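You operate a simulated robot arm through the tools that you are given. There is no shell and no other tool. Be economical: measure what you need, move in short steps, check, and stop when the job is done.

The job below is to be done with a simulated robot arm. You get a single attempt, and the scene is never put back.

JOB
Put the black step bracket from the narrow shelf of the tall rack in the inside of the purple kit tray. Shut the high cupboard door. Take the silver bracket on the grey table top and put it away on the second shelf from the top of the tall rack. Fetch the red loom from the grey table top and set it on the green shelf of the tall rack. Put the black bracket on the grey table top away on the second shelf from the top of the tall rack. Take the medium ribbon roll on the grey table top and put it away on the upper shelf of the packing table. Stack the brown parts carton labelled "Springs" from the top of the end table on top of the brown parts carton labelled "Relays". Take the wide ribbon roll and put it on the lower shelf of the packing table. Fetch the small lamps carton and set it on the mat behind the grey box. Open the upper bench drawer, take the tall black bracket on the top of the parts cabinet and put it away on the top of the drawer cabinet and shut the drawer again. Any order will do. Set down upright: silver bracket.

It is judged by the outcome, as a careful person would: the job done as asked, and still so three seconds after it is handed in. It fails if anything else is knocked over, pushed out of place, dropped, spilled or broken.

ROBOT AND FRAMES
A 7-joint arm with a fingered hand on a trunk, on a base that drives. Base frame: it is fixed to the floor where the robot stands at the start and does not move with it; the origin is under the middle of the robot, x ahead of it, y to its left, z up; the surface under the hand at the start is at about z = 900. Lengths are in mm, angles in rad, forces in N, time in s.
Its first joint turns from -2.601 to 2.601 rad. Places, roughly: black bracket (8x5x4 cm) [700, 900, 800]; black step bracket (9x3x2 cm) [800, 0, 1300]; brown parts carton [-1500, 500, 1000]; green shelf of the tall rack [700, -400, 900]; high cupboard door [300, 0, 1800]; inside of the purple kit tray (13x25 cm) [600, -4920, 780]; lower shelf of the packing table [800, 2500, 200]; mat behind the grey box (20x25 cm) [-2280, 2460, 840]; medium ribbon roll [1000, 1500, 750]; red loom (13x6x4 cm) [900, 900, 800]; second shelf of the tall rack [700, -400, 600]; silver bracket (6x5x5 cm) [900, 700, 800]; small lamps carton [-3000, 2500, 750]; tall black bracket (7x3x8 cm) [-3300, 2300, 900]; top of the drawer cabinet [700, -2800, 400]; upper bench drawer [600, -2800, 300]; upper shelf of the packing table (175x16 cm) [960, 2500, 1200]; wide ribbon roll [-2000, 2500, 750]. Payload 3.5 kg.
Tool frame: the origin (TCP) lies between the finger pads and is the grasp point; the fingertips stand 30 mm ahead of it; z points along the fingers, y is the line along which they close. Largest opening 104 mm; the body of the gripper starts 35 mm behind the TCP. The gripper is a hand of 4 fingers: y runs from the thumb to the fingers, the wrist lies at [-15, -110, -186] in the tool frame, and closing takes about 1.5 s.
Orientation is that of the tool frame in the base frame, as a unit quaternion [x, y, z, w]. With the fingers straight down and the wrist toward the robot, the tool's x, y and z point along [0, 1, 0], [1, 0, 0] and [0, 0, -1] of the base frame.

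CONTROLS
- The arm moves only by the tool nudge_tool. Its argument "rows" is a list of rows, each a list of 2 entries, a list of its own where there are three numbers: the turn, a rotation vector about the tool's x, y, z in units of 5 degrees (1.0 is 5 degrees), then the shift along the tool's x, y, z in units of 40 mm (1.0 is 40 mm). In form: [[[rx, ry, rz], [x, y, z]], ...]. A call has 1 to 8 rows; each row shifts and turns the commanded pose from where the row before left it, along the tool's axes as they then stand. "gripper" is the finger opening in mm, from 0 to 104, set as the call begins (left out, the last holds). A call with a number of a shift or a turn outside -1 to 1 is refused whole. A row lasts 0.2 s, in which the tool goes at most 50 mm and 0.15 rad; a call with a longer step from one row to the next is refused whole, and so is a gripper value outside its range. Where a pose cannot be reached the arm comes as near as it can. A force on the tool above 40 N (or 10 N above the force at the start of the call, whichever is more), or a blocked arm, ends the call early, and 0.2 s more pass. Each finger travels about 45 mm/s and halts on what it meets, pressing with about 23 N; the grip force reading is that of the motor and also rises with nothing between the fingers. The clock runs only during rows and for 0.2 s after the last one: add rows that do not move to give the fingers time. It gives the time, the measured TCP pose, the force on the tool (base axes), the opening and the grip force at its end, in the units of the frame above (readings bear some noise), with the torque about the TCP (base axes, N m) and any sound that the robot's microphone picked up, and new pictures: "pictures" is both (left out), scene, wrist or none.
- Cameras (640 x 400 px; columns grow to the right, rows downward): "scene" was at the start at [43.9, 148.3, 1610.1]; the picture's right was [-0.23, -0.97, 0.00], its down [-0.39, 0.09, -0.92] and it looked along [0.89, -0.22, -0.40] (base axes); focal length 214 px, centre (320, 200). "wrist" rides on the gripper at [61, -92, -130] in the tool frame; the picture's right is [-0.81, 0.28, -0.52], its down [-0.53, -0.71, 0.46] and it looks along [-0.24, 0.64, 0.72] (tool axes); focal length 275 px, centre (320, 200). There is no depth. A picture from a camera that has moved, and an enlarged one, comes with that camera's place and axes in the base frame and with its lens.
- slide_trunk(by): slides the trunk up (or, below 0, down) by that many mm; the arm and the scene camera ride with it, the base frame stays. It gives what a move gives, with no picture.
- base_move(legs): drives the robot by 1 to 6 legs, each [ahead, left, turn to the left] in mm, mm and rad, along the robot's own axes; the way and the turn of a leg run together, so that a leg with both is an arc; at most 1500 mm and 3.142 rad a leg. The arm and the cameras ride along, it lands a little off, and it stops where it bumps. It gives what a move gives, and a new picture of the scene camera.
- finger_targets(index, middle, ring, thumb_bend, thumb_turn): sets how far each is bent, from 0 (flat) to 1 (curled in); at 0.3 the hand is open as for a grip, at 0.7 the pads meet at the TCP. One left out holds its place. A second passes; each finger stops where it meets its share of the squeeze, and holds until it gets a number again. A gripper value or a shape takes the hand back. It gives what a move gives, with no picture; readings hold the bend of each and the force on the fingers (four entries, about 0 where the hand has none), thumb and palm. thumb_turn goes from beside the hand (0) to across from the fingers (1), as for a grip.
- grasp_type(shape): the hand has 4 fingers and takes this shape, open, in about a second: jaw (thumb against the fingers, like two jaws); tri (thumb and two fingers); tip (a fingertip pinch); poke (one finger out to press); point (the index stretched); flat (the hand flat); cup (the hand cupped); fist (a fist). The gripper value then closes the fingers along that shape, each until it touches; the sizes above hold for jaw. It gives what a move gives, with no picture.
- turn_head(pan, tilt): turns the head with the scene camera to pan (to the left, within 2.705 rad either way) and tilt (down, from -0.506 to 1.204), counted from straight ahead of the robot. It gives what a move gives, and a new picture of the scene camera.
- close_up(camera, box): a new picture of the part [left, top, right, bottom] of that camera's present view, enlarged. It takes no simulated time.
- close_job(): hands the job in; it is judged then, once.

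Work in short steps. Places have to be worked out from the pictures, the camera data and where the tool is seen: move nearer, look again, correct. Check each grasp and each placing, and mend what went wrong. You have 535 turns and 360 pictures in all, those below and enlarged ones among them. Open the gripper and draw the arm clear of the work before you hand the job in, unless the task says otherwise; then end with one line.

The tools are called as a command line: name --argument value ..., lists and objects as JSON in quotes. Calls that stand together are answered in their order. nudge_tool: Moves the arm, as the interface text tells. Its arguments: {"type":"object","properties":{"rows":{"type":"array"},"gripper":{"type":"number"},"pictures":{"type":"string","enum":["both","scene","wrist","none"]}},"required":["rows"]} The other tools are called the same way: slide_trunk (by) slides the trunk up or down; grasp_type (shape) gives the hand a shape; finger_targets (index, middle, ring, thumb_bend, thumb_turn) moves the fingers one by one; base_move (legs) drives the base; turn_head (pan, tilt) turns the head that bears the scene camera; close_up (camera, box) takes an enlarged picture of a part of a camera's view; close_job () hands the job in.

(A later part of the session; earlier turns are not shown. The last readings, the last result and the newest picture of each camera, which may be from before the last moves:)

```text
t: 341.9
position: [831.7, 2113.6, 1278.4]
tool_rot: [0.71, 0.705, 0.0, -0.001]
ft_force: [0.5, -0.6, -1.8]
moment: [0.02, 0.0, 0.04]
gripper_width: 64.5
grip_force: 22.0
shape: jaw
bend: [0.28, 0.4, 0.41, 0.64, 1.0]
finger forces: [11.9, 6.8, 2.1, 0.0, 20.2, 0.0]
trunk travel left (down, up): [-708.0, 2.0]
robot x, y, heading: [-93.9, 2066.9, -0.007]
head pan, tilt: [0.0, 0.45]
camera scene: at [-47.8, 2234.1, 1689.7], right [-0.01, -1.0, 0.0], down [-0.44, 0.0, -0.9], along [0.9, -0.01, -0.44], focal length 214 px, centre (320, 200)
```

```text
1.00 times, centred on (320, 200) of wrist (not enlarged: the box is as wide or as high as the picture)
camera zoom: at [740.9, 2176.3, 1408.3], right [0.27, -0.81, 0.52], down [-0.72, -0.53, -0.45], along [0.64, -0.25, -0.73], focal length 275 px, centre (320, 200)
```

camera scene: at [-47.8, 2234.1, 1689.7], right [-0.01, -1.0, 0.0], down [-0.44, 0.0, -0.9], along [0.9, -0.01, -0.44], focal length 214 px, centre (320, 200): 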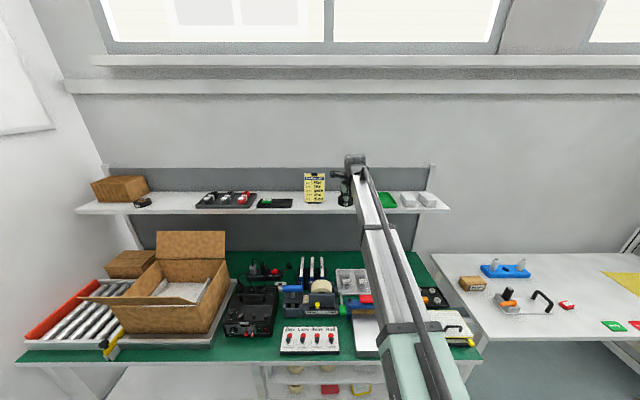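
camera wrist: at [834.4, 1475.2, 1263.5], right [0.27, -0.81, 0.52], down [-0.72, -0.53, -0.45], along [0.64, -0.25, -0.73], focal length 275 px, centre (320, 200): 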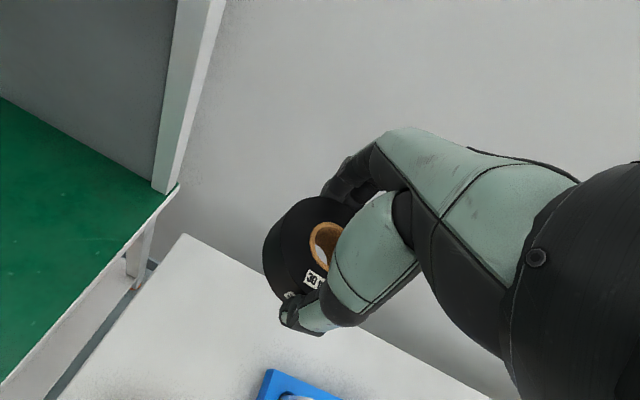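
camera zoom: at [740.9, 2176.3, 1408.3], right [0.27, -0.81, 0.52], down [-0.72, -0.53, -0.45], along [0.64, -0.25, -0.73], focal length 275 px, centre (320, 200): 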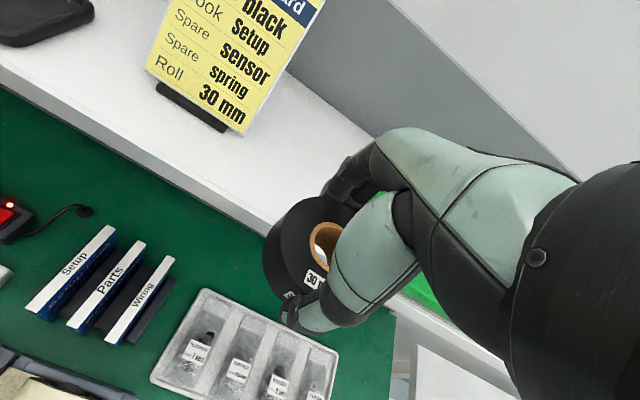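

Shelf front edge x≈875, card ends at y≈2207. I drive ahead 113 mm (TCP x≈945) and lower.

base_move --legs '[[113, -3, 0.004]]'

nudge_tool --rows '[[[0, 0, 0], [0, 0, 0.4]], [[0, 0, 0], [0, 0, 0.15]], [[0, 0, 0], [0, 0, 0.1]], [[0, 0, 0], [0, 0, 0.1]], [[0, 0, 0], [0, 0, 0.1]], [[0, 0, 0], [0, 0, 0.1]]]' --pictures "wrist"

```text
t: 343.1
position: [946.5, 2116.1, 1276.7]
tool_rot: [0.707, 0.707, 0.0, -0.002]
ft_force: [0.9, 0.2, -2.3]
moment: [0.01, 0.0, 0.0]
gripper_width: 64.4
grip_force: 23.0
shape: jaw
bend: [0.28, 0.4, 0.41, 0.64, 1.0]
finger forces: [11.9, 6.7, 2.1, 0.0, 20.4, 0.0]
trunk travel left (down, up): [-708.0, 2.0]
robot x, y, heading: [11.6, 2061.5, -0.003]
head pan, tilt: [0.0, 0.45]
camera scene: at [64.6, 2230.8, 1689.7], right [0.0, -1.0, 0.0], down [-0.44, 0.0, -0.9], along [0.9, 0.0, -0.44], focal length 214 px, centre (320, 200)
```

scene: 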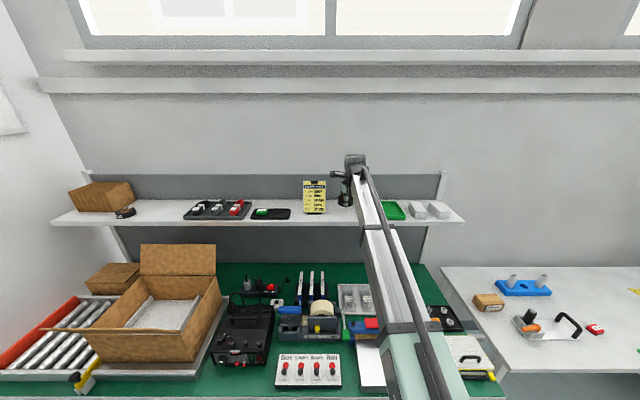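

```text
t: 344.5
position: [943.4, 2115.6, 1239.7]
tool_rot: [0.708, 0.706, 0.0, 0.0]
ft_force: [-0.6, -0.1, -1.4]
moment: [0.01, 0.04, -0.05]
gripper_width: 64.4
grip_force: 22.9
shape: jaw
bend: [0.28, 0.4, 0.41, 0.64, 1.0]
finger forces: [11.8, 6.7, 2.1, 0.0, 20.2, 0.1]
trunk travel left (down, up): [-708.0, 2.0]
robot x, y, heading: [13.6, 2063.9, -0.001]
head pan, tilt: [0.0, 0.45]
camera wrist: at [851.6, 2176.9, 1371.0], right [0.27, -0.81, 0.52], down [-0.71, -0.53, -0.46], along [0.64, -0.25, -0.72], focal length 275 px, centre (320, 200)
```

wrist: 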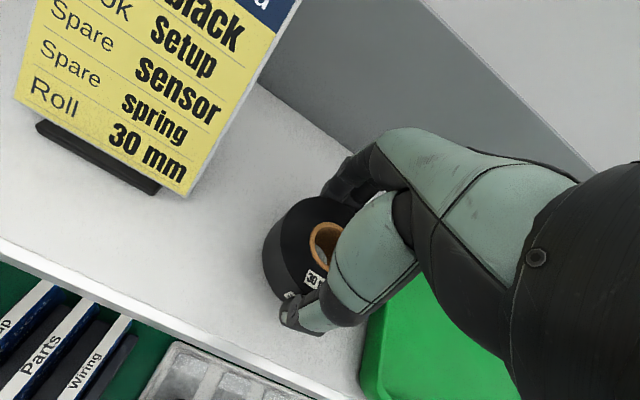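

Clear on both sides. I lower further in small steps to contact.

nudge_tool --rows '[[[0, 0, 0], [0, 0, 0.1]], [[0, 0, 0], [0, 0, 0.1]], [[0, 0, 0], [0, 0, 0.1]], [[0, 0, 0], [0, 0, 0.1]], [[0, 0, 0], [0, 0, 0.1]], [[0, 0, 0], [0, 0, 0.1]]]' --pictures "wrist"

```text
t: 345.9
position: [941.7, 2116.1, 1220.5]
tool_rot: [0.709, 0.705, 0.003, 0.003]
ft_force: [5.0, -1.4, 30.2]
moment: [-0.06, -0.13, -0.01]
gripper_width: 64.2
grip_force: 23.1
shape: jaw
bend: [0.28, 0.39, 0.41, 0.64, 1.0]
finger forces: [14.1, 8.9, 3.9, 0.0, 23.4, 0.1]
trunk travel left (down, up): [-708.0, 2.0]
robot x, y, heading: [14.3, 2059.8, 0.001]
head pan, tilt: [0.0, 0.45]
camera wrist: at [849.4, 2176.9, 1350.8], right [0.27, -0.81, 0.52], down [-0.71, -0.53, -0.46], along [0.65, -0.24, -0.72], focal length 275 px, centre (320, 200)
```

wrist: 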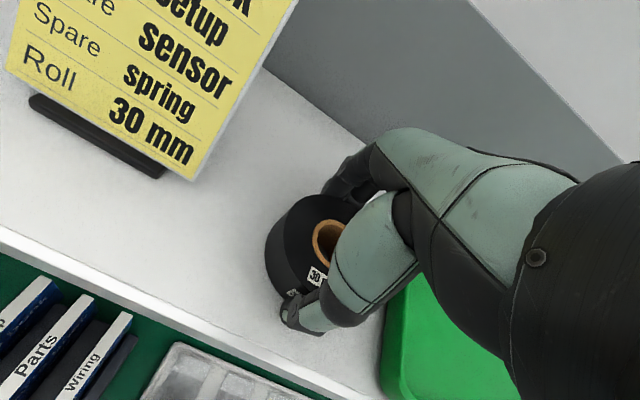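

Contact. I release and raise.

nudge_tool --rows '[[[0, 0, 0], [0, 0, -0.05]], [[0, 0, 0], [0, 0, 0]], [[0, 0, 0], [0, 0, 0]], [[0, 0, 0], [0, 0, 0]], [[0, 0, 0], [0, 0, 0]], [[0, 0, 0], [0, 0, 0]]]' --gripper 104 --pictures "none"

nudge_tool --rows '[[[0, 0, 0], [0, 0, -0.5]], [[0, 0, 0], [0, 0, -1]], [[0, 0, 0], [0, 0, -1]]]' --pictures "wrist"

base_move --legs '[[-500, 0, 0]]'

```text
t: 346.5
position: [943.5, 2115.5, 1221.8]
tool_rot: [0.708, 0.706, 0.003, 0.001]
ft_force: [-0.4, 0.2, 1.8]
moment: [-0.02, -0.04, -0.05]
gripper_width: 103.3
grip_force: 0.0
shape: jaw
bend: [0.3, 0.3, 0.3, 0.3, 0.98]
finger forces: [0.0, 1.5, 0.0, 0.1, 0.1, 0.0]
trunk travel left (down, up): [-708.0, 2.0]
robot x, y, heading: [21.0, 2063.6, -0.006]
head pan, tilt: [0.0, 0.45]
stopped in row 3: the force on the tool passed its limit at 42 N (the readings are from after the stop); the commanded pose is now the measured one
```

```text
t: 347.3
position: [944.7, 2114.1, 1321.9]
tool_rot: [0.708, 0.706, 0.002, 0.001]
ft_force: [0.4, 0.3, -0.6]
moment: [-0.01, 0.0, 0.0]
gripper_width: 103.7
grip_force: 0.2
shape: jaw
bend: [0.3, 0.3, 0.3, 0.3, 0.98]
finger forces: [0.0, 0.0, 0.0, 0.0, 0.0, 0.0]
trunk travel left (down, up): [-708.0, 2.0]
robot x, y, heading: [16.7, 2057.7, -0.002]
head pan, tilt: [0.0, 0.45]
camera wrist: at [852.8, 2176.0, 1451.8], right [0.27, -0.81, 0.52], down [-0.71, -0.53, -0.46], along [0.65, -0.24, -0.72], focal length 275 px, centre (320, 200)
```

wrist: 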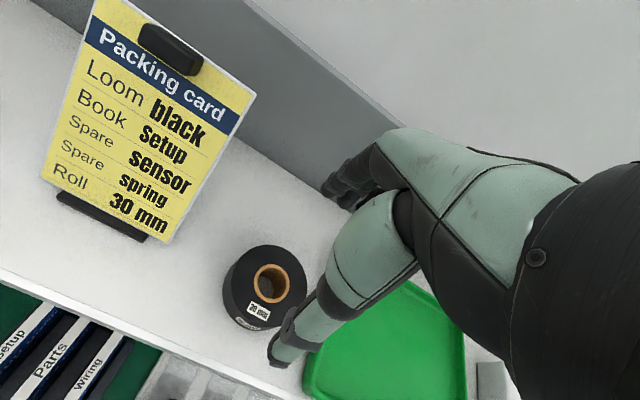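

```text
t: 350.2
position: [442.6, 2121.1, 1322.5]
tool_rot: [0.704, 0.71, 0.002, 0.001]
ft_force: [-0.1, 0.2, 0.6]
moment: [0.02, -0.02, 0.04]
gripper_width: 103.8
grip_force: 0.1
shape: jaw
bend: [0.3, 0.3, 0.3, 0.3, 0.98]
finger forces: [0.1, 0.0, 0.1, 0.0, 0.1, 0.0]
trunk travel left (down, up): [-708.0, 2.0]
robot x, y, heading: [-484.9, 2059.2, 0.004]
head pan, tilt: [0.0, 0.45]
camera scene: at [-441.4, 2229.9, 1689.8], right [0.01, -1.0, 0.0], down [-0.43, 0.0, -0.9], along [0.9, 0.01, -0.43], focal length 214 px, centre (320, 200)
```

scene: 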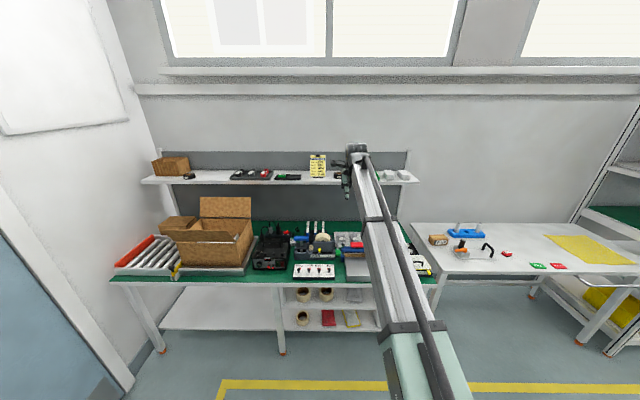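

Medium roll placed. Next I go west: turn to face −x, go along y≈1470 between the end table and the machine table, and look at the parts cabinet.

base_move --legs '[[-250, -300, 0], [0, 0, 1.57], [0, 0, 1.57], [0, 290, 0]]'

turn_head --pan -0.4 --tilt 0.4

```text
t: 362.0
position: [-1646.1, 1359.8, 1321.2]
tool_rot: [0.726, -0.687, -0.002, 0.002]
ft_force: [-0.9, 0.2, -0.2]
moment: [0.02, -0.01, 0.0]
gripper_width: 103.8
grip_force: 0.0
shape: jaw
bend: [0.3, 0.3, 0.3, 0.3, 0.98]
finger forces: [0.0, 0.1, 0.1, 0.0, 0.0, 0.0]
trunk travel left (down, up): [-708.0, 2.0]
robot x, y, heading: [-720.7, 1469.6, -3.09]
head pan, tilt: [0.0, 0.45]
camera scene: at [-760.1, 1293.1, 1689.6], right [-0.05, 1.0, 0.0], down [0.43, 0.02, -0.9], along [-0.9, -0.05, -0.44], focal length 214 px, centre (320, 200)
```

scene: 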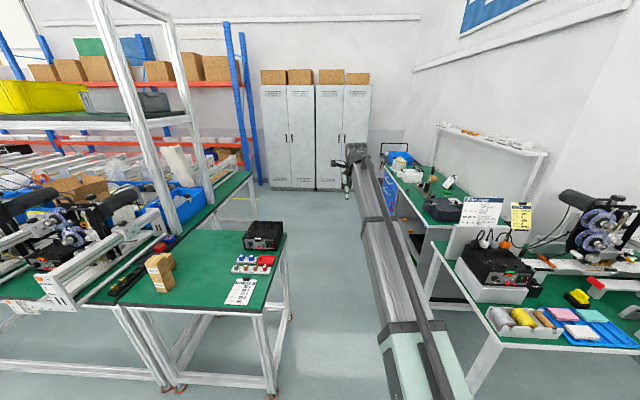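

```text
t: 362.9
position: [-1646.0, 1361.0, 1322.6]
tool_rot: [0.726, -0.688, -0.001, 0.003]
ft_force: [1.4, 0.3, 0.7]
moment: [0.0, -0.02, -0.04]
gripper_width: 103.7
grip_force: 0.0
shape: jaw
bend: [0.3, 0.3, 0.3, 0.3, 0.98]
finger forces: [0.0, 0.1, 0.0, 0.0, 0.0, 0.1]
trunk travel left (down, up): [-708.0, 2.0]
robot x, y, heading: [-720.1, 1467.0, -3.087]
head pan, tilt: [-0.4, 0.4]
camera scene: at [-755.6, 1330.7, 1694.5], right [0.34, 0.94, 0.0], down [0.37, -0.13, -0.92], along [-0.87, 0.31, -0.39], focal length 214 px, centre (320, 200)
```

scene: 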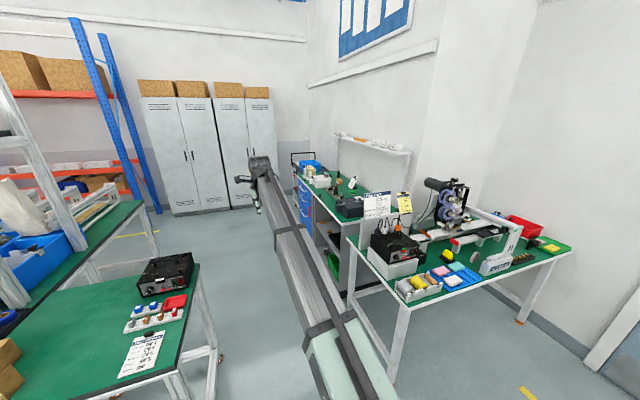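

I zoom at the machine table and the cabinet to identify the items.

close_up --camera "scene" --box '[360, 170, 580, 310]'

close_up --camera "scene" --box '[285, 125, 425, 220]'

```text
2.86 times, centred on (470, 240) of scene
camera zoom: at [-755.6, 1330.7, 1694.5], right [0.34, 0.94, 0.0], down [0.37, -0.13, -0.92], along [-0.87, 0.31, -0.39], focal length 613 px, centre (-109, 86)
```

zoom: 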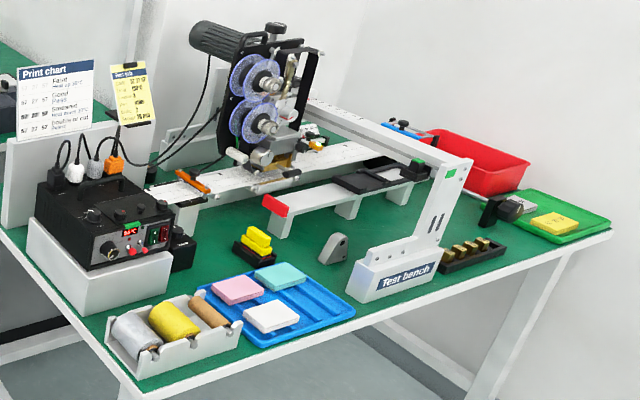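

```text
4.21 times, centred on (355, 172) of scene
camera zoom: at [-755.6, 1330.7, 1694.5], right [0.34, 0.94, 0.0], down [0.37, -0.13, -0.92], along [-0.87, 0.31, -0.39], focal length 903 px, centre (173, 316)
```

zoom: 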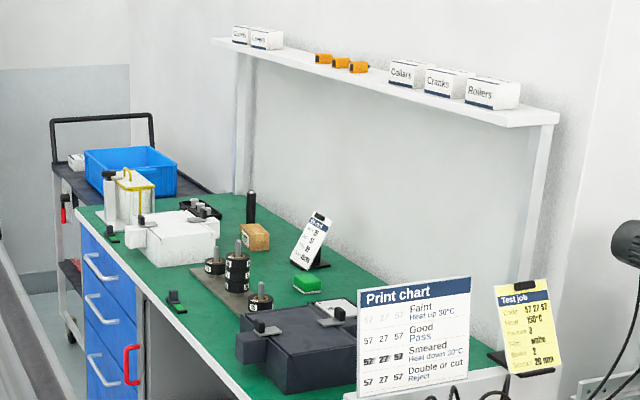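

I drive on along the aisle, turn to face the cabinet and look.

base_move --legs '[[0, 0, -0.055], [1400, 0, 0], [380, 100, 0], [0, 0, -1.57]]'

turn_head --pan 0.0 --tilt 0.55

```text
t: 376.2
position: [-2528.6, 2316.2, 1321.2]
tool_rot: [0.014, 1.0, 0.003, 0.0]
ft_force: [-0.4, -0.3, -0.4]
moment: [0.02, -0.02, 0.0]
gripper_width: 103.9
grip_force: 0.0
shape: jaw
bend: [0.3, 0.3, 0.3, 0.3, 0.98]
finger forces: [0.0, 0.1, 0.0, 0.0, 0.0, 0.0]
trunk travel left (down, up): [-708.0, 2.0]
robot x, y, heading: [-2498.7, 1384.4, 1.547]
head pan, tilt: [-0.4, 0.4]
camera scene: at [-2632.4, 1429.5, 1694.5], right [0.91, -0.41, 0.0], down [-0.16, -0.35, -0.92], along [0.38, 0.84, -0.39], focal length 214 px, centre (320, 200)
```

scene: 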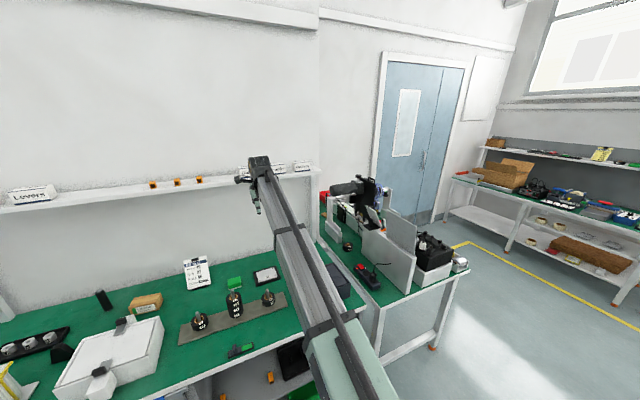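

```text
t: 377.1
position: [-2527.7, 2315.7, 1320.7]
tool_rot: [0.014, 1.0, 0.003, -0.002]
ft_force: [-0.4, 0.2, -0.8]
moment: [-0.02, 0.0, -0.02]
gripper_width: 103.7
grip_force: 0.1
shape: jaw
bend: [0.3, 0.3, 0.3, 0.3, 0.98]
finger forces: [0.1, 0.0, 0.1, 0.0, 0.0, 0.0]
trunk travel left (down, up): [-708.0, 2.0]
robot x, y, heading: [-2500.2, 1383.8, 1.547]
head pan, tilt: [0.0, 0.55]
camera scene: at [-2668.3, 1435.0, 1680.8], right [1.0, -0.03, 0.0], down [-0.02, -0.52, -0.85], along [0.02, 0.85, -0.52], focal length 214 px, centre (320, 200)
```

scene: 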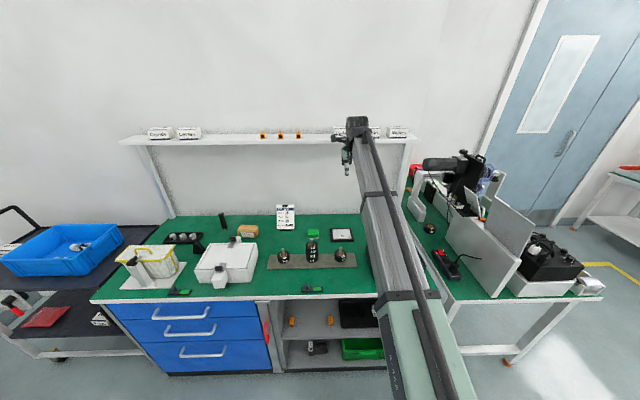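

close_up --camera "scene" --box '[100, 190, 300, 310]'

close_up --camera "scene" --box '[390, 150, 530, 290]'

close_up --camera "scene" --box '[250, 190, 390, 280]'

```text
3.20 times, centred on (200, 250) of scene
camera zoom: at [-2668.3, 1435.0, 1680.8], right [1.0, -0.03, 0.0], down [-0.02, -0.52, -0.85], along [0.02, 0.85, -0.52], focal length 686 px, centre (704, 40)
```

zoom: 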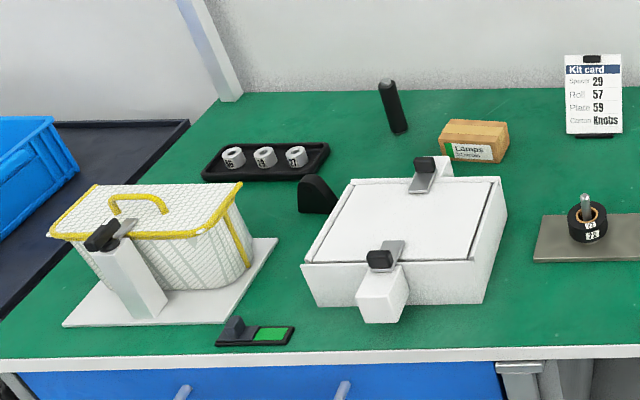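

```text
2.86 times, centred on (460, 220) of scene
camera zoom: at [-2668.3, 1435.0, 1680.8], right [1.0, -0.03, 0.0], down [-0.02, -0.52, -0.85], along [0.02, 0.85, -0.52], focal length 613 px, centre (-80, 143)
```

zoom: 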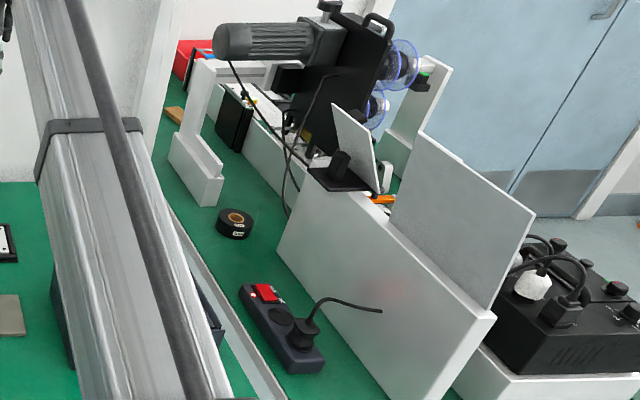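

```text
4.44 times, centred on (320, 235) of scene
camera zoom: at [-2668.3, 1435.0, 1680.8], right [1.0, -0.03, 0.0], down [-0.02, -0.52, -0.85], along [0.02, 0.85, -0.52], focal length 953 px, centre (320, 44)
```

zoom: 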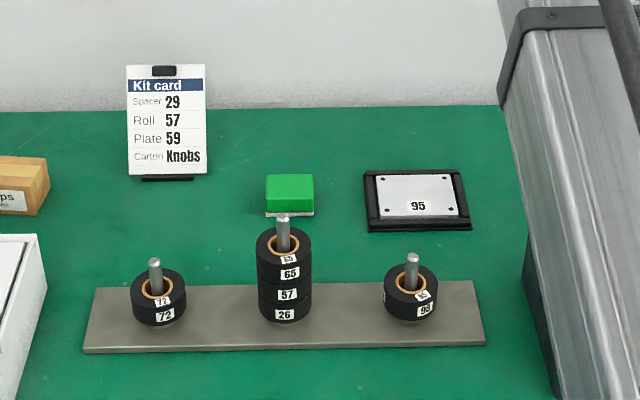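

Found: Lamps carton ≈(−3070,2420); tall black bracket ≈(−3298,2290); the wide ribbon roll ≈(−1930,2510) on the machine table. First Lamps: I drive left 520, ahead 100 and lower the trunk.

base_move --legs '[[0, 525, 0.024], [98, 0, 0]]'

slide_trunk --by -250

close_up --camera "wrist" --box '[0, 0, 640, 400]'

```text
t: 380.9
position: [-3072.9, 2422.8, 1320.2]
tool_rot: [0.004, 1.0, 0.001, -0.001]
ft_force: [-0.1, 0.0, -0.7]
moment: [-0.02, -0.01, 0.05]
gripper_width: 103.7
grip_force: 0.0
shape: jaw
bend: [0.3, 0.3, 0.3, 0.3, 0.98]
finger forces: [0.1, 0.0, 0.0, 0.1, 0.1, 0.0]
trunk travel left (down, up): [-708.0, 2.0]
robot x, y, heading: [-3026.1, 1491.8, 1.565]
head pan, tilt: [0.0, 0.55]
camera scene: at [-3196.0, 1540.6, 1680.6], right [1.0, -0.01, 0.0], down [0.0, -0.52, -0.85], along [0.01, 0.85, -0.52], focal length 214 px, centre (320, 200)
```

scene: 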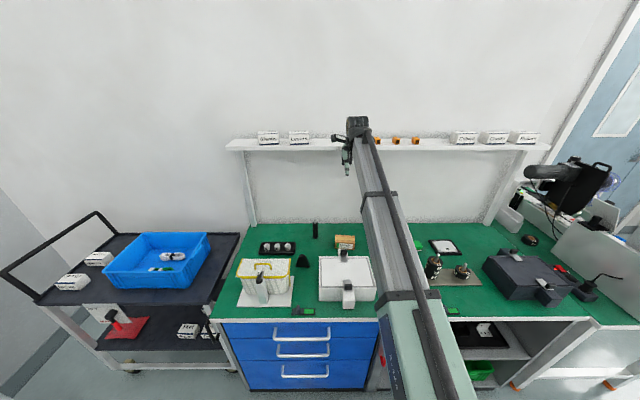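

```text
t: 383.4
position: [-3073.5, 2421.5, 1071.3]
tool_rot: [0.005, 1.0, 0.003, -0.001]
ft_force: [0.3, -0.4, -0.6]
moment: [-0.01, -0.02, -0.01]
gripper_width: 103.6
grip_force: 0.1
shape: jaw
bend: [0.3, 0.3, 0.3, 0.3, 0.98]
finger forces: [0.1, 0.1, 0.0, 0.0, 0.0, 0.0]
trunk travel left (down, up): [-458.0, 252.0]
robot x, y, heading: [-3028.4, 1495.7, 1.561]
head pan, tilt: [0.0, 0.55]
```

```text
1.00 times, centred on (320, 200) of wrist (not enlarged: the box is as wide or as high as the picture)
camera zoom: at [-3135.0, 2330.0, 1201.4], right [0.81, 0.27, 0.52], down [0.53, -0.72, -0.46], along [0.25, 0.65, -0.72], focal length 275 px, centre (320, 200)
```

zoom: 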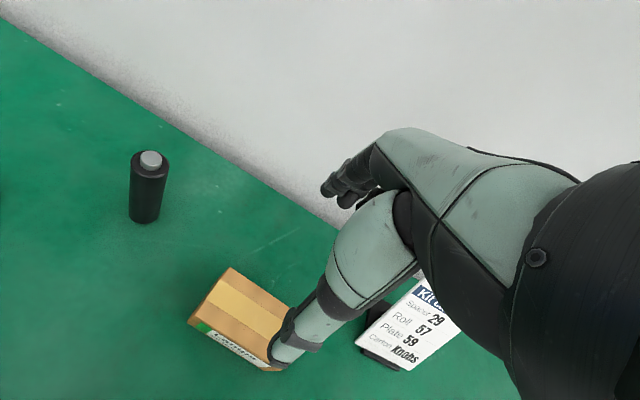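

Lamps is centred near (−3058,2418). I shift 13 mm right and lower most of the way.

nudge_tool --rows '[[[0, 0, 0], [-0.33, -0.05, 1]], [[0, 0, 0], [0, 0, 1]], [[0, 0, 0], [0, 0, 1]], [[0, 0, 0], [0, 0, 0.8]]]' --pictures "wrist"

```text
t: 384.4
position: [-3059.6, 2422.3, 919.2]
tool_rot: [0.004, 1.0, 0.003, -0.001]
ft_force: [-0.3, 0.1, -0.2]
moment: [0.02, -0.04, -0.02]
gripper_width: 103.7
grip_force: 0.0
shape: jaw
bend: [0.3, 0.3, 0.3, 0.3, 0.98]
finger forces: [0.0, 0.0, 0.0, 0.0, 0.0, 0.0]
trunk travel left (down, up): [-458.0, 252.0]
robot x, y, heading: [-3025.5, 1492.4, 1.563]
head pan, tilt: [0.0, 0.55]
camera wrist: at [-3121.6, 2330.3, 1049.1], right [0.81, 0.27, 0.52], down [0.53, -0.72, -0.46], along [0.25, 0.65, -0.72], focal length 275 px, centre (320, 200)
```

wrist: 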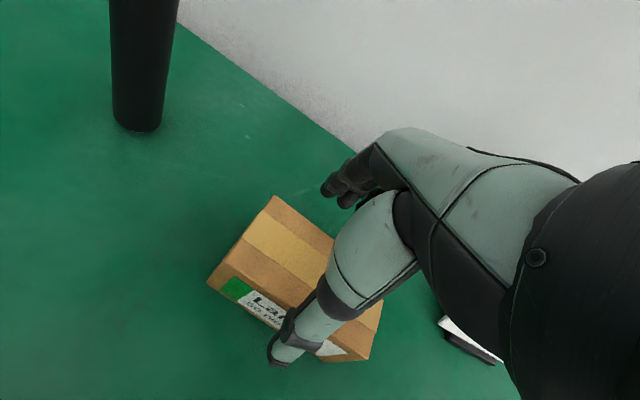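

The box spans x −3103…−2968, so I shift 22 mm right, lower to TCP z≈870 and close.

nudge_tool --rows '[[[0, 0, 0], [-0.55, 0.05, 0.2]], [[0, 0, 0], [0, 0, 0.5]], [[0, 0, 0], [0, 0, 0.5]]]' --pictures "none"

nudge_tool --rows '[[[0, 0, 0], [0, 0, 0]], [[0, 0, 0], [0, 0, 0]], [[0, 0, 0], [0, 0, 0]], [[0, 0, 0], [0, 0, 0]], [[0, 0, 0], [0, 0, 0]], [[0, 0, 0], [0, 0, 0]]]' --gripper 40 --pictures "wrist"

```text
t: 385.2
position: [-3039.2, 2421.6, 878.3]
tool_rot: [0.005, 1.0, 0.007, -0.001]
ft_force: [0.0, -9.9, 31.3]
moment: [0.99, -0.19, -0.08]
gripper_width: 102.3
grip_force: 0.1
shape: jaw
bend: [0.3, 0.3, 0.3, 0.29, 0.97]
finger forces: [0.2, 21.5, 0.1, 0.0, 9.4, 0.0]
trunk travel left (down, up): [-458.0, 252.0]
robot x, y, heading: [-3025.0, 1496.1, 1.563]
head pan, tilt: [0.0, 0.55]
```

```text
t: 385.9
position: [-3038.1, 2422.1, 880.0]
tool_rot: [0.005, 1.0, 0.01, -0.002]
ft_force: [0.1, -10.5, 40.6]
moment: [-2.14, 0.11, -0.02]
gripper_width: 65.4
grip_force: 22.7
shape: jaw
bend: [0.73, 0.43, 0.36, 0.53, 1.0]
finger forces: [3.7, 0.0, 0.1, 0.0, 37.3, 0.0]
trunk travel left (down, up): [-458.0, 252.0]
robot x, y, heading: [-3025.5, 1493.6, 1.564]
head pan, tilt: [0.0, 0.55]
stopped in row 3: the force on the tool passed its limit at 44 N (the readings are from after the stop); the commanded pose is now the measured one
camera wrist: at [-3101.3, 2328.4, 1010.1], right [0.81, 0.26, 0.52], down [0.52, -0.71, -0.47], along [0.25, 0.65, -0.71], focal length 275 px, centre (320, 200)
```

wrist: 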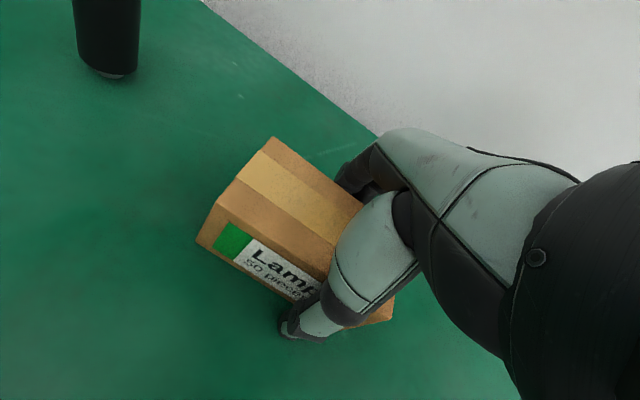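

The fingertips press on the table top (z≈848). I raise 10 mm and close again.

nudge_tool --rows '[[[0, 0, 0], [0, 0, -0.3]], [[0, 0, 0], [0, 0, 0]], [[0, 0, 0], [0, 0, 0]], [[0, 0, 0], [0, 0, 0]], [[0, 0, 0], [0, 0, 0]], [[0, 0, 0], [0, 0, 0]], [[0, 0, 0], [0, 0, 0]]]' --gripper 35 --pictures "wrist"

```text
t: 387.5
position: [-3040.9, 2425.3, 885.6]
tool_rot: [0.004, 1.0, 0.005, -0.002]
ft_force: [-0.9, 0.9, -1.4]
moment: [-0.01, -0.01, 0.0]
gripper_width: 61.5
grip_force: 23.6
shape: jaw
bend: [0.32, 0.41, 0.36, 0.62, 1.0]
finger forces: [7.9, 3.0, 0.0, 0.0, 10.9, 0.1]
trunk travel left (down, up): [-458.0, 252.0]
robot x, y, heading: [-3025.1, 1491.5, 1.562]
head pan, tilt: [0.0, 0.55]
camera wrist: at [-3101.6, 2332.3, 1015.3], right [0.81, 0.26, 0.52], down [0.53, -0.71, -0.46], along [0.25, 0.65, -0.72], focal length 275 px, centre (320, 200)
```

wrist: 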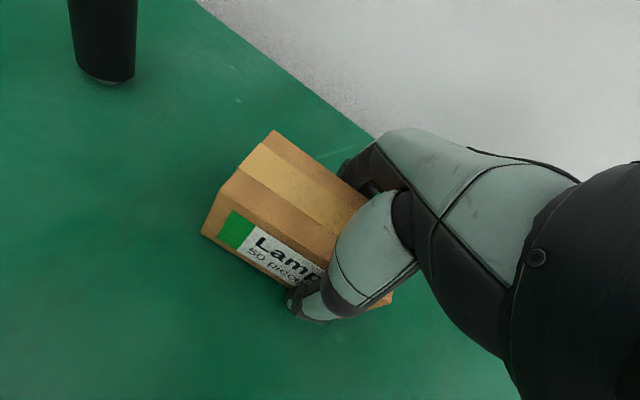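

Gripped on both faces. I lift with the trunk 60 mm and check.

slide_trunk --by 60

close_up --camera "wrist" --box '[0, 0, 640, 400]'

```text
t: 388.5
position: [-3040.3, 2425.7, 944.5]
tool_rot: [0.005, 1.0, 0.004, 0.0]
ft_force: [0.0, 0.1, -2.0]
moment: [-0.01, -0.02, 0.01]
gripper_width: 61.8
grip_force: 23.4
shape: jaw
bend: [0.32, 0.41, 0.36, 0.62, 1.0]
finger forces: [7.8, 2.9, 0.0, 0.1, 10.9, 0.0]
trunk travel left (down, up): [-518.0, 192.0]
robot x, y, heading: [-3026.3, 1490.9, 1.56]
head pan, tilt: [0.0, 0.55]
```

```text
1.00 times, centred on (320, 200) of wrist (not enlarged: the box is as wide or as high as the picture)
camera zoom: at [-3101.7, 2332.4, 1075.2], right [0.81, 0.26, 0.52], down [0.53, -0.71, -0.46], along [0.25, 0.65, -0.72], focal length 275 px, centre (320, 200)
```

zoom: 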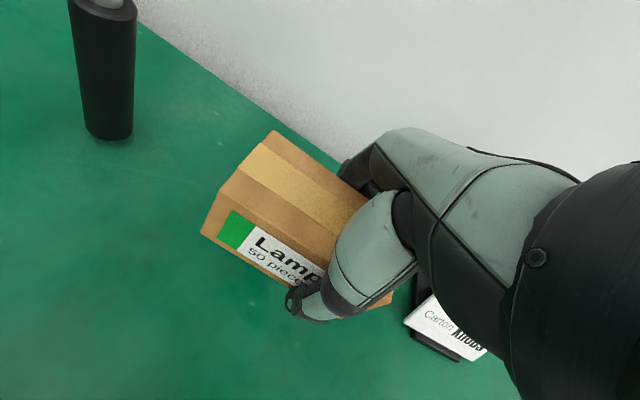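

Held well ("50 pieces"). I raise further and drive right toward the mat, then look.

slide_trunk --by 185

base_move --legs '[[-60, 0, 0.01], [0, -600, 0]]'

turn_head --pan -0.45 --tilt 0.6

close_up --camera "wrist" --box '[0, 0, 640, 400]'

```text
t: 390.5
position: [-3039.3, 2424.6, 1128.7]
tool_rot: [0.005, 1.0, 0.004, -0.001]
ft_force: [0.2, 0.3, -1.3]
moment: [-0.01, 0.0, 0.01]
gripper_width: 61.6
grip_force: 22.8
shape: jaw
bend: [0.32, 0.41, 0.36, 0.62, 1.0]
finger forces: [7.9, 3.1, 0.1, 0.1, 10.8, 0.1]
trunk travel left (down, up): [-703.0, 7.0]
robot x, y, heading: [-3024.9, 1494.3, 1.567]
head pan, tilt: [0.0, 0.55]
```

```text
t: 394.4
position: [-2454.9, 2365.8, 1129.3]
tool_rot: [-0.002, 1.0, 0.005, 0.0]
ft_force: [0.8, 0.0, -1.2]
moment: [-0.02, -0.01, 0.02]
gripper_width: 61.6
grip_force: 23.3
shape: jaw
bend: [0.32, 0.41, 0.36, 0.62, 1.0]
finger forces: [7.8, 3.1, 0.0, 0.1, 10.8, 0.0]
trunk travel left (down, up): [-703.0, 7.0]
robot x, y, heading: [-2427.9, 1435.5, 1.574]
head pan, tilt: [0.0, 0.55]
camera scene: at [-2599.7, 1478.2, 1675.8], right [1.0, 0.0, 0.0], down [0.0, -0.52, -0.85], along [0.0, 0.85, -0.52], focal length 214 px, centre (320, 200)
```

scene: 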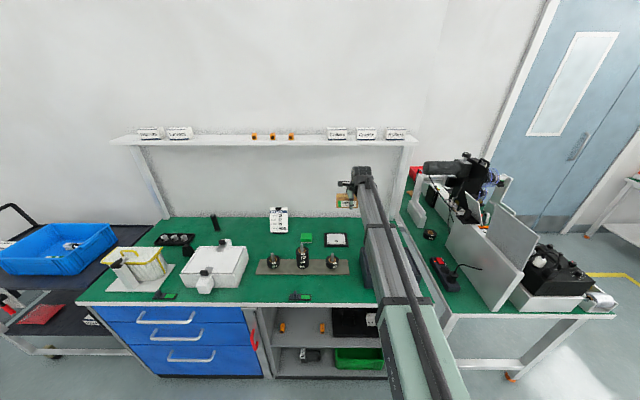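

```text
t: 395.4
position: [-2456.2, 2365.0, 1130.1]
tool_rot: [-0.002, 1.0, 0.005, -0.001]
ft_force: [-0.1, 0.7, -2.0]
moment: [-0.01, -0.03, 0.01]
gripper_width: 61.9
grip_force: 23.7
shape: jaw
bend: [0.32, 0.41, 0.36, 0.62, 1.0]
finger forces: [7.9, 3.0, 0.0, 0.0, 10.8, 0.0]
trunk travel left (down, up): [-703.0, 7.0]
robot x, y, heading: [-2428.1, 1434.3, 1.573]
head pan, tilt: [-0.45, 0.6]
camera scene: at [-2562.0, 1468.2, 1671.2], right [0.9, -0.43, 0.0], down [-0.24, -0.51, -0.83], along [0.35, 0.74, -0.56], focal length 214 px, centre (320, 200)
```

scene: 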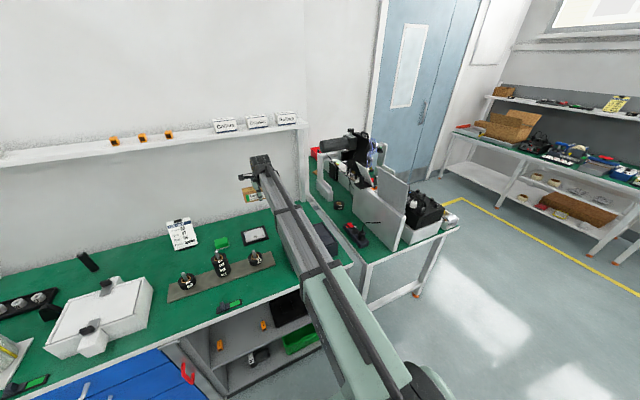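

```text
1.00 times, centred on (320, 200) of wrist (not enlarged: the box is as wide or as high as the picture)
camera zoom: at [-2516.5, 2273.4, 1260.3], right [0.81, 0.27, 0.52], down [0.53, -0.71, -0.46], along [0.24, 0.65, -0.72], focal length 275 px, centre (320, 200)
```

zoom: 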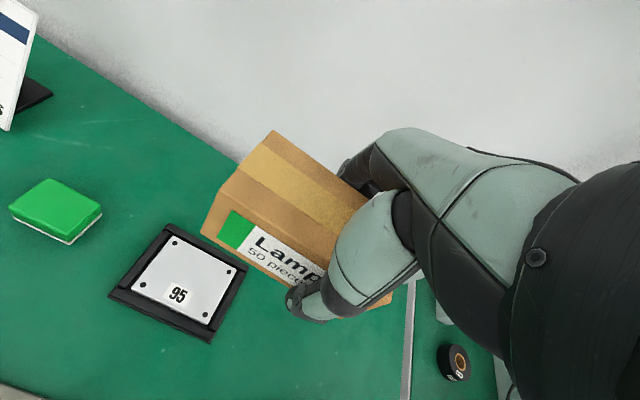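

The mat is hidden behind the arm from here. I go back left 450 mm to view that corner past the arm.

base_move --legs '[[0, 450, 0]]'

close_up --camera "scene" --box '[230, 130, 430, 280]'

```text
t: 398.1
position: [-2900.4, 2366.2, 1130.6]
tool_rot: [0.002, 1.0, 0.004, -0.001]
ft_force: [0.4, 0.6, -1.2]
moment: [-0.02, -0.01, -0.01]
gripper_width: 61.7
grip_force: 23.3
shape: jaw
bend: [0.32, 0.41, 0.36, 0.62, 1.0]
finger forces: [7.8, 3.0, 0.0, 0.0, 10.7, 0.0]
trunk travel left (down, up): [-703.0, 7.0]
robot x, y, heading: [-2880.2, 1437.4, 1.568]
head pan, tilt: [-0.45, 0.6]
camera scene: at [-3011.7, 1468.4, 1671.2], right [0.9, -0.44, 0.0], down [-0.25, -0.51, -0.83], along [0.36, 0.74, -0.56], focal length 214 px, centre (320, 200)
```

scene: 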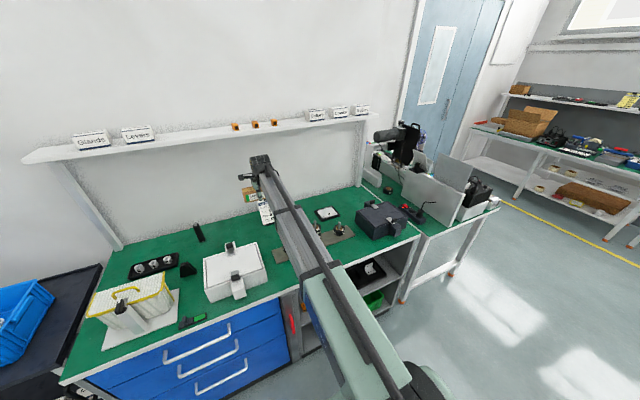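

```text
2.67 times, centred on (330, 205) of scene
camera zoom: at [-3011.7, 1468.4, 1671.2], right [0.9, -0.44, 0.0], down [-0.25, -0.51, -0.83], along [0.36, 0.74, -0.56], focal length 572 px, centre (293, 187)
```

zoom: 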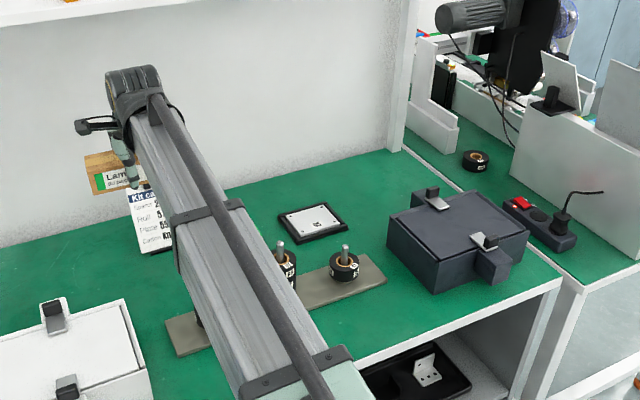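

The area behind the grey box is clear, centred near (−2280,2450). I drive there and lower.

base_move --legs '[[0, -614, 0.003], [82, 0, 0]]'

slide_trunk --by -200

close_up --camera "wrist" --box '[0, 0, 640, 400]'

```text
t: 402.2
position: [-2268.2, 2449.3, 1128.8]
tool_rot: [0.002, 1.0, 0.003, 0.0]
ft_force: [-0.4, 0.3, -2.5]
moment: [-0.02, -0.01, 0.02]
gripper_width: 61.7
grip_force: 22.8
shape: jaw
bend: [0.32, 0.41, 0.36, 0.62, 1.0]
finger forces: [7.8, 3.1, 0.1, 0.1, 10.8, 0.1]
trunk travel left (down, up): [-703.0, 7.0]
robot x, y, heading: [-2249.0, 1514.4, 1.565]
head pan, tilt: [-0.45, 0.6]
camera scene: at [-2381.4, 1551.2, 1671.2], right [0.9, -0.44, 0.0], down [-0.25, -0.51, -0.82], along [0.36, 0.74, -0.57], focal length 214 px, centre (320, 200)
```

scene: 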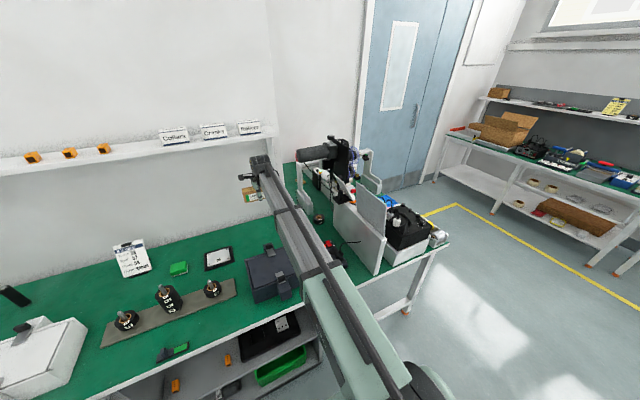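

```text
t: 404.4
position: [-2268.4, 2446.1, 930.1]
tool_rot: [0.002, 1.0, 0.005, -0.001]
ft_force: [-0.5, -0.7, -1.6]
moment: [-0.04, -0.04, 0.0]
gripper_width: 61.4
grip_force: 22.9
shape: jaw
bend: [0.32, 0.41, 0.36, 0.62, 1.0]
finger forces: [7.7, 3.0, 0.1, 0.1, 10.8, 0.0]
trunk travel left (down, up): [-503.0, 207.0]
robot x, y, heading: [-2248.2, 1513.8, 1.57]
head pan, tilt: [-0.45, 0.6]
```

```text
1.00 times, centred on (320, 200) of wrist (not enlarged: the box is as wide or as high as the picture)
camera zoom: at [-2329.3, 2353.9, 1060.3], right [0.81, 0.27, 0.52], down [0.53, -0.71, -0.46], along [0.25, 0.65, -0.72], focal length 275 px, centre (320, 200)
```

zoom: 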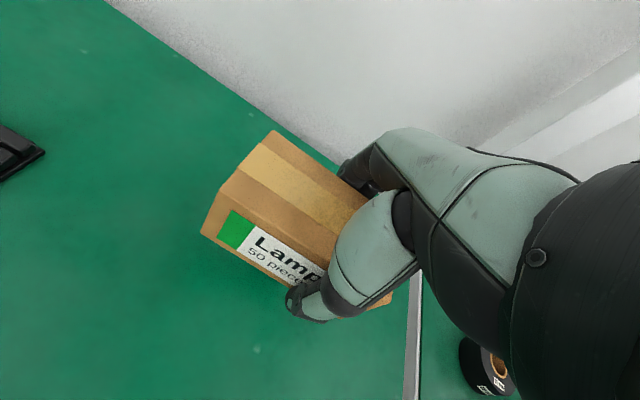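

Over bare green mat surface. I shift 12 mm left and lower to contact.

nudge_tool --rows '[[[0, 0, 0], [0.3, 0.1, 0.6]], [[0, 0, 0], [0, 0, 0.2]], [[0, 0, 0], [0, 0, 0.1]], [[0, 0, 0], [0, 0, 0.1]], [[0, 0, 0], [0, 0, 0.1]]]' --pictures "wrist"

```text
t: 405.6
position: [-2279.3, 2451.1, 885.8]
tool_rot: [0.002, 1.0, 0.005, -0.001]
ft_force: [0.0, 0.1, -1.7]
moment: [0.01, 0.05, -0.03]
gripper_width: 61.9
grip_force: 23.4
shape: jaw
bend: [0.32, 0.41, 0.36, 0.62, 1.0]
finger forces: [7.8, 3.0, 0.0, 0.1, 10.8, 0.1]
trunk travel left (down, up): [-503.0, 207.0]
robot x, y, heading: [-2247.4, 1513.7, 1.564]
head pan, tilt: [-0.45, 0.6]
camera wrist: at [-2341.5, 2358.4, 1016.6], right [0.81, 0.27, 0.52], down [0.53, -0.71, -0.46], along [0.25, 0.65, -0.72], focal length 275 px, centre (320, 200)
```

wrist: 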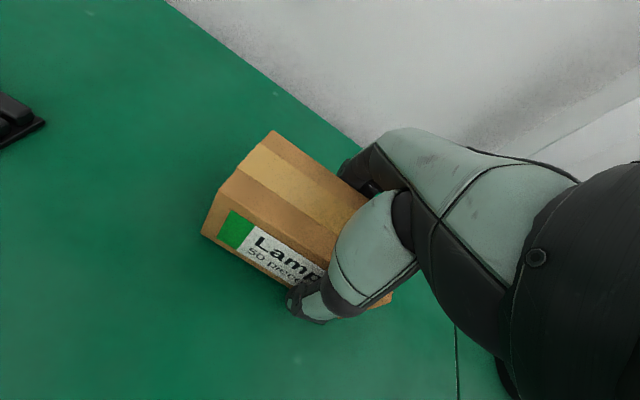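

A few more small steps to firm contact.

nudge_tool --rows '[[[0, 0, 0], [0, 0, 0.08]], [[0, 0, 0], [0, 0, 0.08]], [[0, 0, 0], [0, 0, 0.08]]]' --pictures "none"

```text
t: 406.4
position: [-2279.4, 2449.9, 881.9]
tool_rot: [0.002, 1.0, 0.006, -0.002]
ft_force: [1.2, -0.6, 26.7]
moment: [-0.9, 0.05, -0.01]
gripper_width: 61.2
grip_force: 23.1
shape: jaw
bend: [0.31, 0.41, 0.36, 0.63, 1.0]
finger forces: [8.7, 3.4, 0.1, 0.0, 39.3, 0.0]
trunk travel left (down, up): [-503.0, 207.0]
robot x, y, heading: [-2253.4, 1512.9, 1.564]
head pan, tilt: [-0.45, 0.6]
```

Contact. I ease up, release and raise.

nudge_tool --rows '[[[0, 0, 0], [0, 0, -0.12]], [[0, 0, 0], [0, 0, 0]]]' --pictures "none"

nudge_tool --rows '[[[0, 0, 0], [0, 0, 0]], [[0, 0, 0], [0, 0, 0]], [[0, 0, 0], [0, 0, 0]], [[0, 0, 0], [0, 0, 0]], [[0, 0, 0], [0, 0, 0]]]' --gripper 104 --pictures "none"

slide_trunk --by 200

close_up --camera "wrist" --box '[0, 0, 640, 400]'

```text
t: 407.0
position: [-2279.1, 2448.9, 882.2]
tool_rot: [0.003, 1.0, 0.004, -0.001]
ft_force: [1.1, -0.5, 7.7]
moment: [-0.17, 0.04, 0.0]
gripper_width: 60.5
grip_force: 23.1
shape: jaw
bend: [0.31, 0.4, 0.36, 0.63, 1.0]
finger forces: [7.9, 3.1, 0.1, 0.0, 18.5, 0.0]
trunk travel left (down, up): [-503.0, 207.0]
robot x, y, heading: [-2249.4, 1516.0, 1.568]
head pan, tilt: [-0.45, 0.6]
```

```text
t: 408.2
position: [-2279.1, 2449.5, 882.7]
tool_rot: [0.002, 1.0, 0.004, -0.001]
ft_force: [-0.1, 0.5, 0.5]
moment: [-0.04, 0.0, 0.0]
gripper_width: 103.8
grip_force: 0.0
shape: jaw
bend: [0.3, 0.3, 0.3, 0.3, 0.98]
finger forces: [0.2, 0.0, 0.0, 0.0, 0.1, 0.1]
trunk travel left (down, up): [-503.0, 207.0]
robot x, y, heading: [-2250.8, 1516.9, 1.569]
head pan, tilt: [-0.45, 0.6]
```

```text
t: 410.4
position: [-2280.9, 2450.4, 1082.0]
tool_rot: [0.002, 1.0, 0.004, -0.001]
ft_force: [-0.2, 0.2, 0.7]
moment: [-0.02, -0.02, 0.02]
gripper_width: 103.6
grip_force: 0.1
shape: jaw
bend: [0.3, 0.3, 0.3, 0.3, 0.98]
finger forces: [0.1, 0.0, 0.1, 0.0, 0.1, 0.0]
trunk travel left (down, up): [-703.0, 7.0]
robot x, y, heading: [-2247.2, 1512.4, 1.571]
head pan, tilt: [-0.45, 0.6]
```

```text
1.00 times, centred on (320, 200) of wrist (not enlarged: the box is as wide or as high as the picture)
camera zoom: at [-2341.3, 2357.9, 1211.8], right [0.81, 0.27, 0.52], down [0.53, -0.71, -0.46], along [0.25, 0.65, -0.72], focal length 275 px, centre (320, 200)
```

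zoom: 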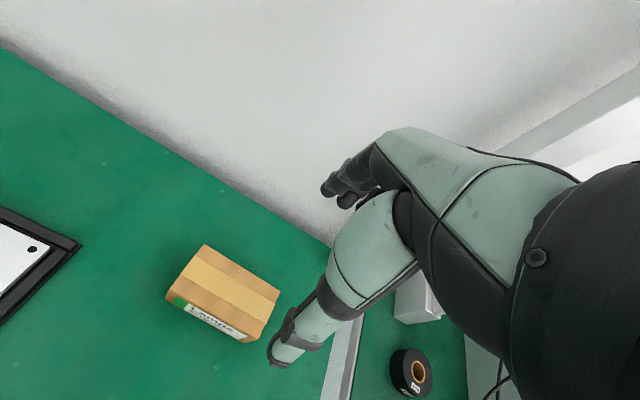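

Lamps is set behind the grey box. Now the wide roll at ≈(−1985,2465). I come at it at an angle (heading −0.19) to stay clear of the white panel.

base_move --legs '[[20, -116, 0], [0, 0, -0.19]]'

close_up --camera "wrist" --box '[0, 0, 640, 400]'

```text
t: 412.4
position: [-1983.6, 2458.3, 1082.4]
tool_rot: [0.098, 0.995, 0.005, -0.001]
ft_force: [-0.3, 0.2, 0.0]
moment: [-0.01, 0.01, -0.02]
gripper_width: 103.7
grip_force: 0.0
shape: jaw
bend: [0.3, 0.3, 0.3, 0.3, 0.98]
finger forces: [0.1, 0.0, 0.0, 0.0, 0.0, 0.1]
trunk travel left (down, up): [-703.0, 7.0]
robot x, y, heading: [-2135.4, 1533.0, 1.378]
head pan, tilt: [-0.45, 0.6]
camera scene: at [-2254.2, 1592.8, 1671.3], right [0.8, -0.6, 0.0], down [-0.34, -0.45, -0.82], along [0.5, 0.66, -0.57], focal length 214 px, centre (320, 200)
```

scene: 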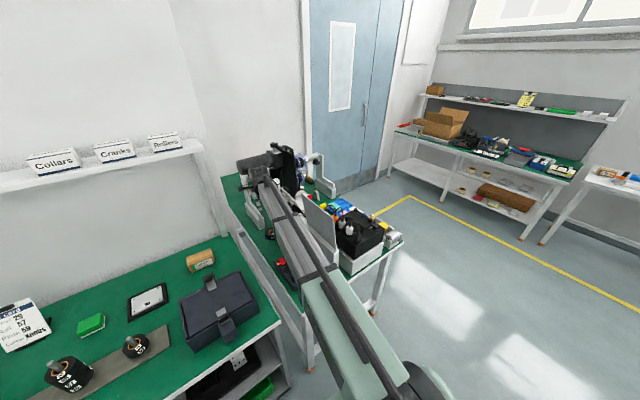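

```text
1.00 times, centred on (320, 200) of wrist (not enlarged: the box is as wide or as high as the picture)
camera zoom: at [-2061.1, 2379.5, 1211.8], right [0.85, 0.11, 0.52], down [0.38, -0.8, -0.46], along [0.36, 0.59, -0.72], focal length 275 px, centre (320, 200)
```

zoom: 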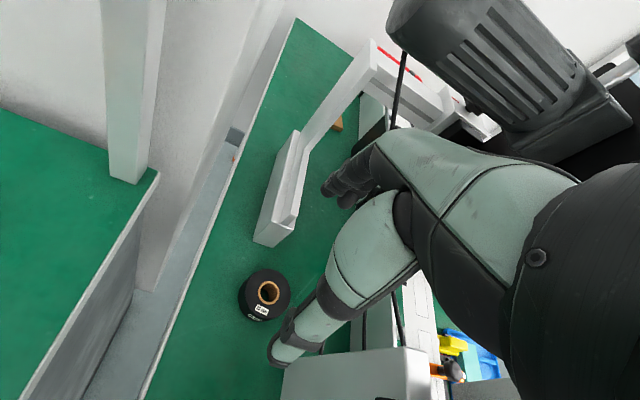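

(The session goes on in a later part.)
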